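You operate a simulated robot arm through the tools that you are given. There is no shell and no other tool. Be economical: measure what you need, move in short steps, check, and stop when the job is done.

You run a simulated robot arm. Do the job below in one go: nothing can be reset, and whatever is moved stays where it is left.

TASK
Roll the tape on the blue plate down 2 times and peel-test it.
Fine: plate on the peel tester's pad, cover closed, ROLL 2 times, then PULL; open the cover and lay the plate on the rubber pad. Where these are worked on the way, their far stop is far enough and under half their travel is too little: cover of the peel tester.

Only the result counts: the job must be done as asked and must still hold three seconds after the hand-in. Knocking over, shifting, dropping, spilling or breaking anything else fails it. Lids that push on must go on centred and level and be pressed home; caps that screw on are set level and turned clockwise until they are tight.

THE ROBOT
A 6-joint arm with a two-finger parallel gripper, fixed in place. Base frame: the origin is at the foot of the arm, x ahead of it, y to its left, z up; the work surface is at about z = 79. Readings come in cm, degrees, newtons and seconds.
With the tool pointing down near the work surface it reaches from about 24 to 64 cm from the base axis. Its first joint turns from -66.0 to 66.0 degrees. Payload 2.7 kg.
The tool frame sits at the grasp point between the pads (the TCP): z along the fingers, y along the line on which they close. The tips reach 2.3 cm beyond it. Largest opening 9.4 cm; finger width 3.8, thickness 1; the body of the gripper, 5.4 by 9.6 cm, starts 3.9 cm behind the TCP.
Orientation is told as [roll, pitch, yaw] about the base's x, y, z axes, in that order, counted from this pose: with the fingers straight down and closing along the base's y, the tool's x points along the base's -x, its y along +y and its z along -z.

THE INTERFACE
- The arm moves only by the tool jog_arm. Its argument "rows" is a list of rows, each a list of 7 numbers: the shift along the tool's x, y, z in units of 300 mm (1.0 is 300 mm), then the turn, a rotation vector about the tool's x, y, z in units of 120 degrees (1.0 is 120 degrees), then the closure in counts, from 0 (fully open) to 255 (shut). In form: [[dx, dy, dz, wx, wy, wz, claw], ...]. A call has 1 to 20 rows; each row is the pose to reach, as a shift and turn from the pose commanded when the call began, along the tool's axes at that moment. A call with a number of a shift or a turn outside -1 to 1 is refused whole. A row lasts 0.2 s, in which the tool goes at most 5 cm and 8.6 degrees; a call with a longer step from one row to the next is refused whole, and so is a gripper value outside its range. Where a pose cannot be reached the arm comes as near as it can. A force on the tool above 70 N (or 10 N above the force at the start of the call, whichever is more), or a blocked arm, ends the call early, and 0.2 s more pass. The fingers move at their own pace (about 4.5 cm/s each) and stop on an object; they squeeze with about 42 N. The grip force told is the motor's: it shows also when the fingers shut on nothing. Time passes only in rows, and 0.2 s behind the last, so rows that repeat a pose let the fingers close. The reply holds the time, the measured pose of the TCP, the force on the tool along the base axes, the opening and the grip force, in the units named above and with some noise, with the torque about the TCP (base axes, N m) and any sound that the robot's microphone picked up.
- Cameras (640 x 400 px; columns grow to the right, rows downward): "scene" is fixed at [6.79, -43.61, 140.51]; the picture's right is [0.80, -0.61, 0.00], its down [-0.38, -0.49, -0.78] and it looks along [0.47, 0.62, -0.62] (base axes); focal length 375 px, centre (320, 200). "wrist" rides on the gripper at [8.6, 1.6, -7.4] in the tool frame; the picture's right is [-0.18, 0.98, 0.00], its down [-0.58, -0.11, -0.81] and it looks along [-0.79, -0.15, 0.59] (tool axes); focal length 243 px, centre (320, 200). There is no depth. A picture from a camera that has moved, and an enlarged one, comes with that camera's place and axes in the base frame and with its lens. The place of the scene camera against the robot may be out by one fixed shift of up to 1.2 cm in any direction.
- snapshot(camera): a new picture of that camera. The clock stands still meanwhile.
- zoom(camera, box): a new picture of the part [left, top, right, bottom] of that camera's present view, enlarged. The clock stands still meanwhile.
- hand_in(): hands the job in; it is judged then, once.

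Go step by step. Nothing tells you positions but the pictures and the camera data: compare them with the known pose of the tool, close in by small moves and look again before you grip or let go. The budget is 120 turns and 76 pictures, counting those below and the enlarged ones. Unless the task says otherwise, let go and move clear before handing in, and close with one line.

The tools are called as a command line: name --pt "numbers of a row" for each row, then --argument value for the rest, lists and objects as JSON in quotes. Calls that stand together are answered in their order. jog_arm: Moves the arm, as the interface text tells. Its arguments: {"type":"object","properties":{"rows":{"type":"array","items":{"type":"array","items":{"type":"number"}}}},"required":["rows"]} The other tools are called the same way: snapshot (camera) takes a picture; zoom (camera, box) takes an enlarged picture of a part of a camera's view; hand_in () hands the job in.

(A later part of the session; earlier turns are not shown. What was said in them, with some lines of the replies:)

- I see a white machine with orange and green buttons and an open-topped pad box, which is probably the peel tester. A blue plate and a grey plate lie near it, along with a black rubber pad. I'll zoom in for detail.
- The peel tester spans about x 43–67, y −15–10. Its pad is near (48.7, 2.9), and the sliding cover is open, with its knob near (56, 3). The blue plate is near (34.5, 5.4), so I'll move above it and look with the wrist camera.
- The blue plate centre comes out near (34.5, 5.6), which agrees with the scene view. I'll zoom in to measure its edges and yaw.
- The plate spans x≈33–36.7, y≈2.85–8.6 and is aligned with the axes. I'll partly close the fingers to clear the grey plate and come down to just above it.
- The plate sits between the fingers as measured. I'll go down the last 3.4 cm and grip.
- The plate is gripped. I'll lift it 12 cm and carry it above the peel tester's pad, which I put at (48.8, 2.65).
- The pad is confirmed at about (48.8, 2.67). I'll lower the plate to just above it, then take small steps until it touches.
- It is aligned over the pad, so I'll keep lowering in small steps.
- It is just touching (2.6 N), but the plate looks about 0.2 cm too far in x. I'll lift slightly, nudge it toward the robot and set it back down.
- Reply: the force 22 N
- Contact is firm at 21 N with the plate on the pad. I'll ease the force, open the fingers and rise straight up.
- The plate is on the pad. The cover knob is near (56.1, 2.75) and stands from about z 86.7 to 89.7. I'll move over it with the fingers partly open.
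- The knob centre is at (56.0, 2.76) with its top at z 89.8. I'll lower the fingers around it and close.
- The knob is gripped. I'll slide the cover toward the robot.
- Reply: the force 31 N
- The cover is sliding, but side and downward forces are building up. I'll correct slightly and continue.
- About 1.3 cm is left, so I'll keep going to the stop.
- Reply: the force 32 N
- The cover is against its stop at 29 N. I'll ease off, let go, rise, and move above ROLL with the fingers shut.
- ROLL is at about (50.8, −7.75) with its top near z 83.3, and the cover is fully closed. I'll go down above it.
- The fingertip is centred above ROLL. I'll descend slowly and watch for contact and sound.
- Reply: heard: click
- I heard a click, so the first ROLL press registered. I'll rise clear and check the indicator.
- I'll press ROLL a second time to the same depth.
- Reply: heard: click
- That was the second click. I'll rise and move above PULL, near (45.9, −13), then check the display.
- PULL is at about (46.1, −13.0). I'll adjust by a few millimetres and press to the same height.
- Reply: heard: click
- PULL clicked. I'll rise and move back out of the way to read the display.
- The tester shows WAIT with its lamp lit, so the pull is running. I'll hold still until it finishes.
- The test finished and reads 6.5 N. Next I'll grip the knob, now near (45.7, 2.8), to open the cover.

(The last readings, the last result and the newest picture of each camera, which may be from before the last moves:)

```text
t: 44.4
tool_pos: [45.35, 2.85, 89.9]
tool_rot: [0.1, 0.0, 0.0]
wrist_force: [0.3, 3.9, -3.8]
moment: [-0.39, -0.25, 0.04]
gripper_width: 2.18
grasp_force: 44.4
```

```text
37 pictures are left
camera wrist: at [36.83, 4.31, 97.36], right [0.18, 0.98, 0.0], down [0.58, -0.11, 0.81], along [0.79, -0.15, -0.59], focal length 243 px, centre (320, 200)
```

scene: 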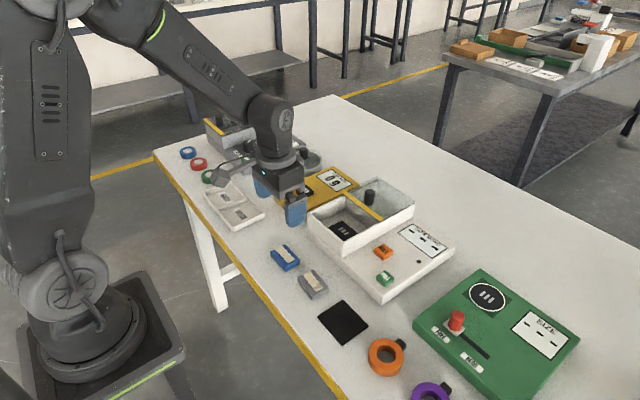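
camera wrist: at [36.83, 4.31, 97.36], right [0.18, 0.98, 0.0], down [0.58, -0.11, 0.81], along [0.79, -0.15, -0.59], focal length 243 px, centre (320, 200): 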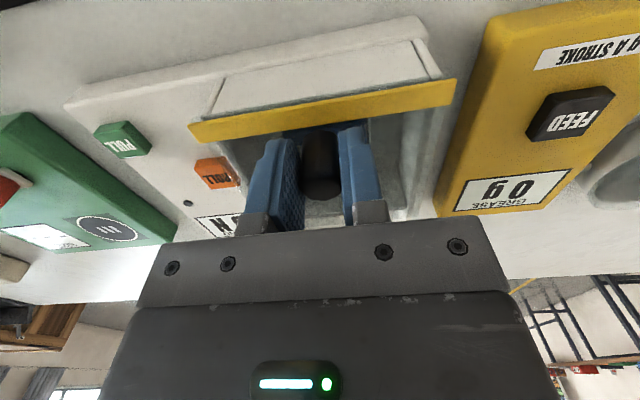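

The knob is gripped. I'll slide the cover away from the robot.

jog_arm --pt "-0.02 0 0 0 0 0 255" --pt "-0.04 0 0 0 0 0 255" --pt "-0.06 0 0 0 0 0 255" --pt "-0.08 0 0 0 0 0 255" --pt "-0.1 0 0 0 0 0 255" --pt "-0.12 0 0 0 0 0 255" --pt "-0.14 0 0 0 0 0 255" --pt "-0.16 0 0 0 0 0 255" --pt "-0.16 0 0 0 0 0 255"

```text
t: 46.4
tool_pos: [50.17, 2.66, 89.98]
tool_rot: [-0.1, -0.1, 0.1]
wrist_force: [-0.7, 3.1, 6.0]
moment: [-0.45, 0.59, -0.02]
gripper_width: 2.17
grasp_force: 45.5
```

jog_arm --pt "-0.02 0 0 0 0 0 255" --pt "-0.04 0 0 0 0 0 255" --pt "-0.06 0 0 0 0 0 255" --pt "-0.08 0 0 0 0 0 255" --pt "-0.1 0 0 0 0 0 255" --pt "-0.12 0 0 0 0 0 255" --pt "-0.14 0 0 0 0 0 255" --pt "-0.16 0 0 0 0 0 255" --pt "-0.16 0 0 0 0 0 255"

```text
t: 48.4
tool_pos: [55.06, 2.84, 89.91]
tool_rot: [0.0, -0.1, 0.1]
wrist_force: [0.3, 21.3, 9.2]
moment: [-0.16, -0.87, 0.06]
gripper_width: 2.15
grasp_force: 45.1
```

jog_arm --pt "-0.01 0.002 0 0 0 0 255" --pt "-0.018 0.002 0 0 0 0 255" --pt "-0.024 0.002 0 0 0 0 255" --pt "-0.024 0.002 0 0 0 0 255"

zoom --camera "scene" --box '[290, 150, 450, 270]'

```text
t: 49.4
tool_pos: [55.62, 2.82, 89.75]
tool_rot: [0.0, 0.0, 0.0]
wrist_force: [0.1, 16.0, 10.7]
moment: [0.47, -0.6, -0.01]
gripper_width: 2.19
grasp_force: 44.7
```

```text
3.33 times, centred on (370, 210) of scene
camera zoom: at [6.77, -43.57, 140.53], right [0.8, -0.61, 0.0], down [-0.38, -0.49, -0.78], along [0.47, 0.62, -0.62], focal length 1251 px, centre (153, 167)
```

zoom: 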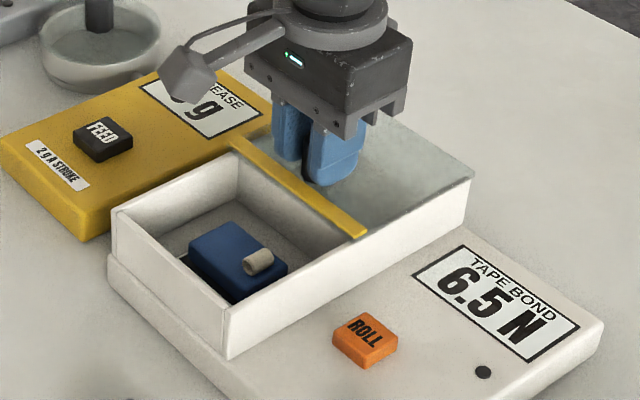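

The cover is nearly fully open, so I'll push a little further to the stop.

jog_arm --pt "-0.008 0.002 0 0 0 0 255" --pt "-0.015 0.002 0 0 0 0 255" --pt "-0.02 0.002 0 0 0 0 255" --pt "-0.02 0.002 0 0 0 0 255"

```text
t: 50.4
tool_pos: [56.03, 2.79, 89.8]
tool_rot: [0.0, 0.5, 0.0]
wrist_force: [-30.3, 11.5, 15.1]
moment: [0.66, 0.15, 0.05]
gripper_width: 2.2
grasp_force: 44.8
```

It reached the stop at 30 N. I'll let go, rise, and move back over the plate.

jog_arm --pt "0.007 0 0 0 0 0 255" --pt "0.007 0 0 0 0 0 130" --pt "0.007 0 0 0 0 0 110" --pt "0.007 0 0 0 0 0 110" --pt "0.007 0 0 0 0 0 110" --pt "0.007 0 -0.08 0 0 0 110" --pt "0.007 0 -0.2 0 0 0 80" --pt "0.1 0 -0.22 0 0 0 50" --pt "0.18 0 -0.22 0 0 0 50" --pt "0.242 -0.005 -0.22 0 0 0 50" --pt "0.242 -0.005 -0.22 0 0 0 50" --pt "0.242 -0.005 -0.22 0 0 0 50"

snapshot --camera "wrist"

zoom --camera "scene" --box '[290, 150, 450, 270]'

```text
t: 53.0
tool_pos: [49.02, 2.73, 96.46]
tool_rot: [0.0, 0.0, 0.1]
wrist_force: [-0.8, 1.1, 0.2]
moment: [-0.02, 0.02, -0.02]
gripper_width: 7.57
grasp_force: 0.1
```

```text
35 pictures are left
camera wrist: at [40.53, 4.27, 103.93], right [0.18, 0.98, 0.0], down [0.58, -0.11, 0.81], along [0.79, -0.15, -0.59], focal length 243 px, centre (320, 200)
```

wrist: 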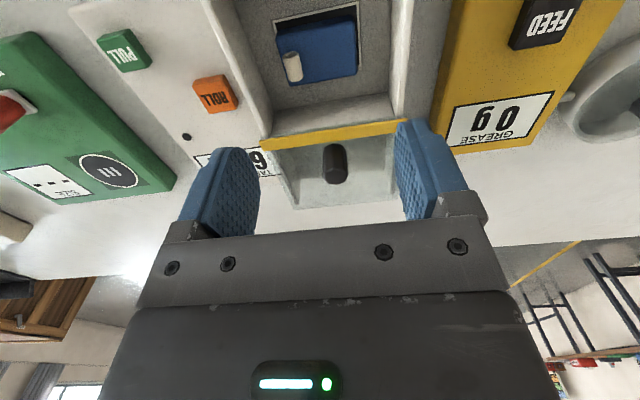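

```text
3.33 times, centred on (370, 210) of scene
camera zoom: at [6.79, -43.61, 140.51], right [0.8, -0.61, 0.0], down [-0.38, -0.49, -0.78], along [0.47, 0.62, -0.62], focal length 1251 px, centre (153, 167)
```

zoom: 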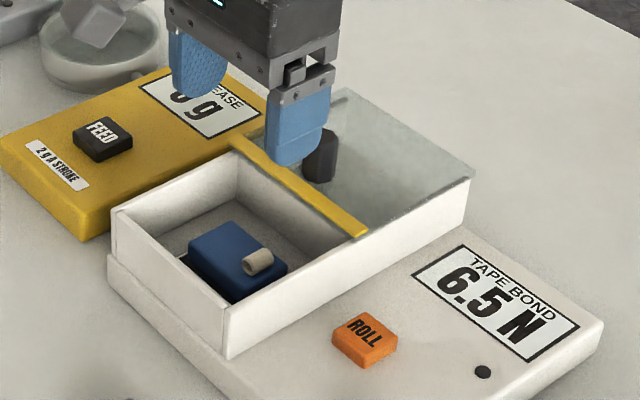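

The tape has been peeled into a small roll on top of the plate. I'll shift 0.25 cm toward the robot, lower and grip the plate ends.

jog_arm --pt "0.008 -0.002 0.1 0 0 0 50" --pt "0.008 -0.002 0.2 0 0 0 50" --pt "0.008 -0.002 0.28 0 0 0 50" --pt "0.008 -0.002 0.34 0 0 0 50" --pt "0.008 -0.002 0.375 0 0 0 50" --pt "0.008 -0.002 0.375 0 0 0 50" --pt "0.008 -0.002 0.375 0 0 0 140" --pt "0.008 -0.002 0.375 0 0 0 140" --pt "0.008 -0.002 0.375 0 0 0 140" --pt "0.008 -0.002 0.375 0 0 0 140"

zoom --camera "wrist" --box '[200, 50, 460, 230]'

```text
t: 55.2
tool_pos: [48.89, 2.76, 85.06]
tool_rot: [-0.1, 0.0, 0.1]
wrist_force: [0.4, 0.2, 0.3]
moment: [0.01, 0.01, -0.03]
gripper_width: 5.9
grasp_force: 41.5
```

```text
2.22 times, centred on (330, 140) of wrist
camera zoom: at [40.34, 4.28, 92.55], right [0.18, 0.98, 0.0], down [0.58, -0.11, 0.81], along [0.79, -0.15, -0.59], focal length 539 px, centre (298, 333)
```

zoom: 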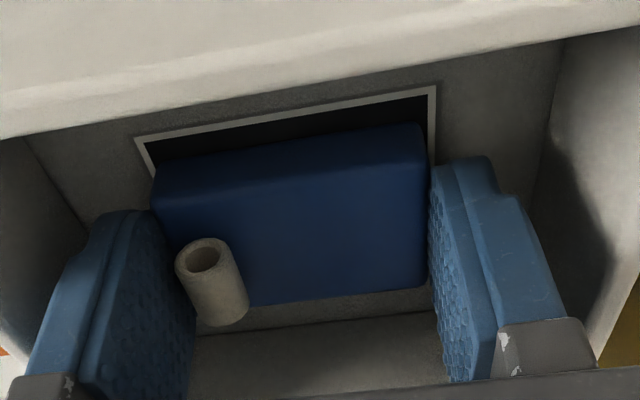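

Gripped. I'll lift it out and carry it above the rubber pad, near (34.7, −13.6).

jog_arm --pt "0 0 -0.1 0 0 0 140" --pt "0 0 -0.2 0 0 0 140" --pt "0 0 -0.3 0 0 0 140" --pt "0 0 -0.4 0 0 0 140" --pt "0.08 -0.09 -0.4 0 0 0 140" --pt "0.16 -0.18 -0.4 0 0 0 140" --pt "0.24 -0.27 -0.4 0 0 0 140" --pt "0.32 -0.36 -0.4 0 0 0 140" --pt "0.4 -0.45 -0.4 0 0 0 140" --pt "0.47 -0.543 -0.4 0 0 0 140" --pt "0.47 -0.543 -0.4 0 0 0 140" --pt "0.47 -0.543 -0.4 0 0 0 140"

snapshot --camera "wrist"

zoom --camera "scene" --box '[280, 230, 440, 370]'

```text
t: 57.8
tool_pos: [34.71, -13.44, 96.99]
tool_rot: [0.0, 0.1, 0.0]
wrist_force: [-0.1, -0.7, -1.3]
moment: [-0.02, 0.01, -0.01]
gripper_width: 5.87
grasp_force: 41.6
```

```text
32 pictures are left
camera wrist: at [26.12, -11.97, 104.52], right [0.18, 0.98, 0.0], down [0.58, -0.11, 0.81], along [0.79, -0.15, -0.59], focal length 243 px, centre (320, 200)
```

wrist: 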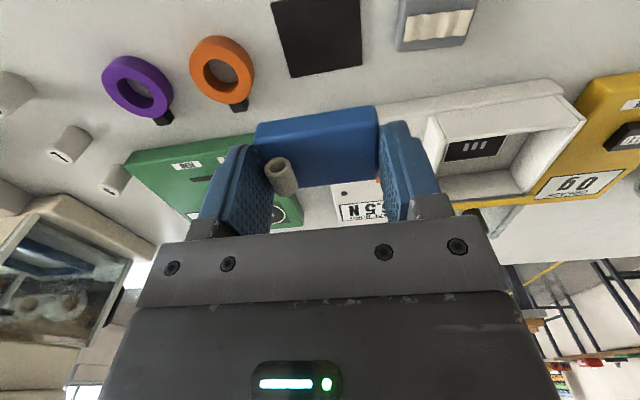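

```text
2.86 times, centred on (360, 300) of scene
camera zoom: at [6.79, -43.61, 140.51], right [0.8, -0.61, 0.0], down [-0.38, -0.49, -0.78], along [0.47, 0.62, -0.62], focal length 1072 px, centre (206, -86)
```

zoom: 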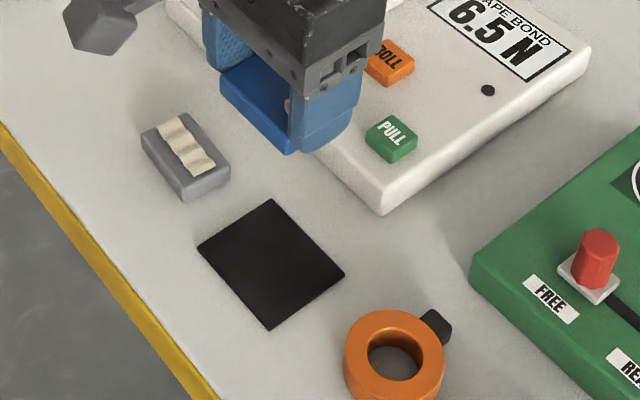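

The rubber pad is centred at (34.8, −13.7). I'll correct y and descend to just above it.

jog_arm --pt "0 -0.008 0.1 0 0 0 140" --pt "0 -0.008 0.2 0 0 0 140" --pt "0 -0.008 0.3 0 0 0 140" --pt "0 -0.008 0.38 0 0 0 140" --pt "0 -0.008 0.43 0 0 0 140" --pt "0 -0.008 0.462 0 0 0 140" --pt "0 -0.008 0.462 0 0 0 140"

snapshot --camera "wrist"

zoom --camera "scene" --box '[280, 250, 420, 360]'

```text
t: 59.4
tool_pos: [34.77, -13.8, 83.27]
tool_rot: [-0.1, 0.0, 0.0]
wrist_force: [-0.2, 0.0, -1.0]
moment: [0.01, 0.01, 0.02]
gripper_width: 5.9
grasp_force: 42.0
```

```text
30 pictures are left
camera wrist: at [26.26, -12.29, 90.78], right [0.18, 0.98, 0.0], down [0.58, -0.11, 0.81], along [0.79, -0.15, -0.59], focal length 243 px, centre (320, 200)
```

wrist: 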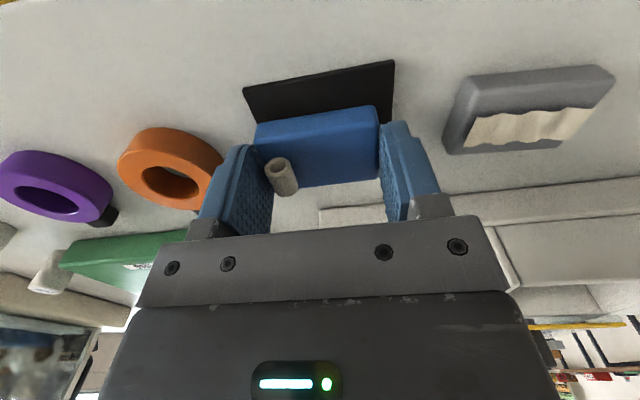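

```text
3.64 times, centred on (350, 305) of scene
camera zoom: at [6.79, -43.61, 140.51], right [0.8, -0.61, 0.0], down [-0.38, -0.49, -0.78], along [0.47, 0.62, -0.62], focal length 1365 px, centre (211, -182)
```

zoom: 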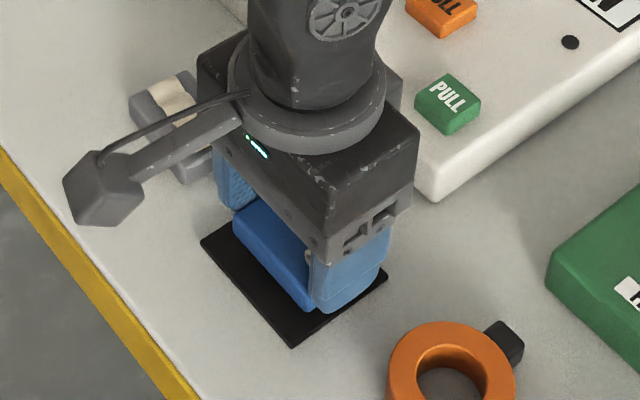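

The plate is well over the pad. I'll lower it in small steps until it touches.

jog_arm --pt "0 0 0.01 0 0 0 140" --pt "0 0 0.02 0 0 0 140" --pt "0 0 0.025 0 0 0 140" --pt "0 0 0.025 0 0 0 140"

```text
t: 60.4
tool_pos: [34.78, -13.84, 82.61]
tool_rot: [0.0, 0.0, 0.1]
wrist_force: [0.3, 0.5, 0.2]
moment: [0.04, -0.01, -0.02]
gripper_width: 5.89
grasp_force: 42.1
```

jog_arm --pt "0 0 0.005 0 0 0 140" --pt "0 0 0.009 0 0 0 140" --pt "0 0 0.009 0 0 0 140"

```text
t: 61.2
tool_pos: [34.7, -13.86, 82.41]
tool_rot: [-0.1, 0.0, -0.1]
wrist_force: [-11.1, 3.2, 33.9]
moment: [0.12, 0.28, -0.01]
gripper_width: 5.9
grasp_force: 42.1
```

Contact is firm at 34 N. I'll ease the force, open the fingers and rise clear.

jog_arm --pt "0 0 -0.006 0 0 0 140" --pt "0 0 -0.006 0 0 0 70" --pt "0 0 -0.006 0 0 0 50" --pt "0 0 -0.006 0 0 0 50" --pt "0 0 -0.06 0 0 0 50" --pt "0 0 -0.14 0 0 0 50" --pt "0 0 -0.25 0 0 0 50" --pt "0 0 -0.38 0 0 0 50" --pt "0 0 -0.48 0 0 0 50" --pt "0 0 -0.48 0 0 0 50"

snapshot --camera "scene"

zoom --camera "scene" --box '[280, 230, 440, 370]'

```text
t: 63.4
tool_pos: [34.42, -14.01, 97.1]
tool_rot: [0.0, 0.0, 0.0]
wrist_force: [-0.7, -0.5, 0.5]
moment: [-0.01, 0.03, 0.0]
gripper_width: 7.56
grasp_force: 0.1
```

```text
28 pictures are left
```

scene: 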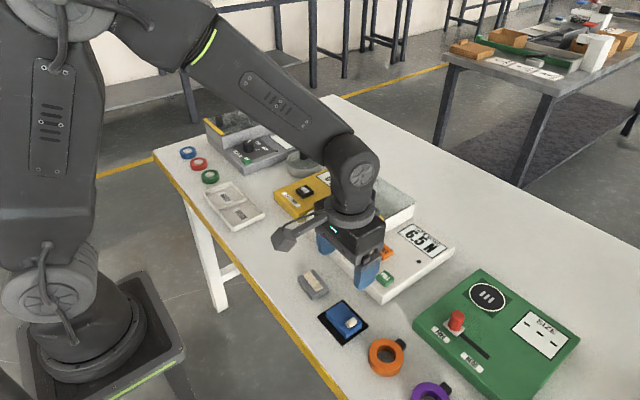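

```text
2.86 times, centred on (360, 300) of scene
camera zoom: at [6.79, -43.61, 140.51], right [0.8, -0.61, 0.0], down [-0.38, -0.49, -0.78], along [0.47, 0.62, -0.62], focal length 1072 px, centre (206, -86)
```

zoom: 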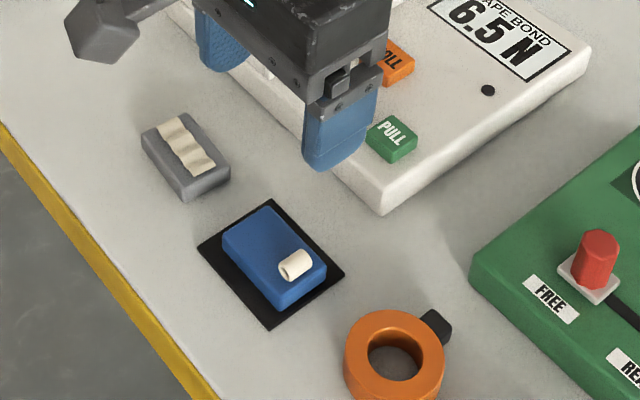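

The blue plate lies flat within the rubber pad, the tester reads 6.5 N with its cover open, and nothing else has moved. I'm handing in.

hand_in

```text
The job is handed in.
```

The tape on the blue plate was rolled down twice and peel-tested at 6.5 N; the cover is open, the plate is on the rubber pad, and the job is handed in.
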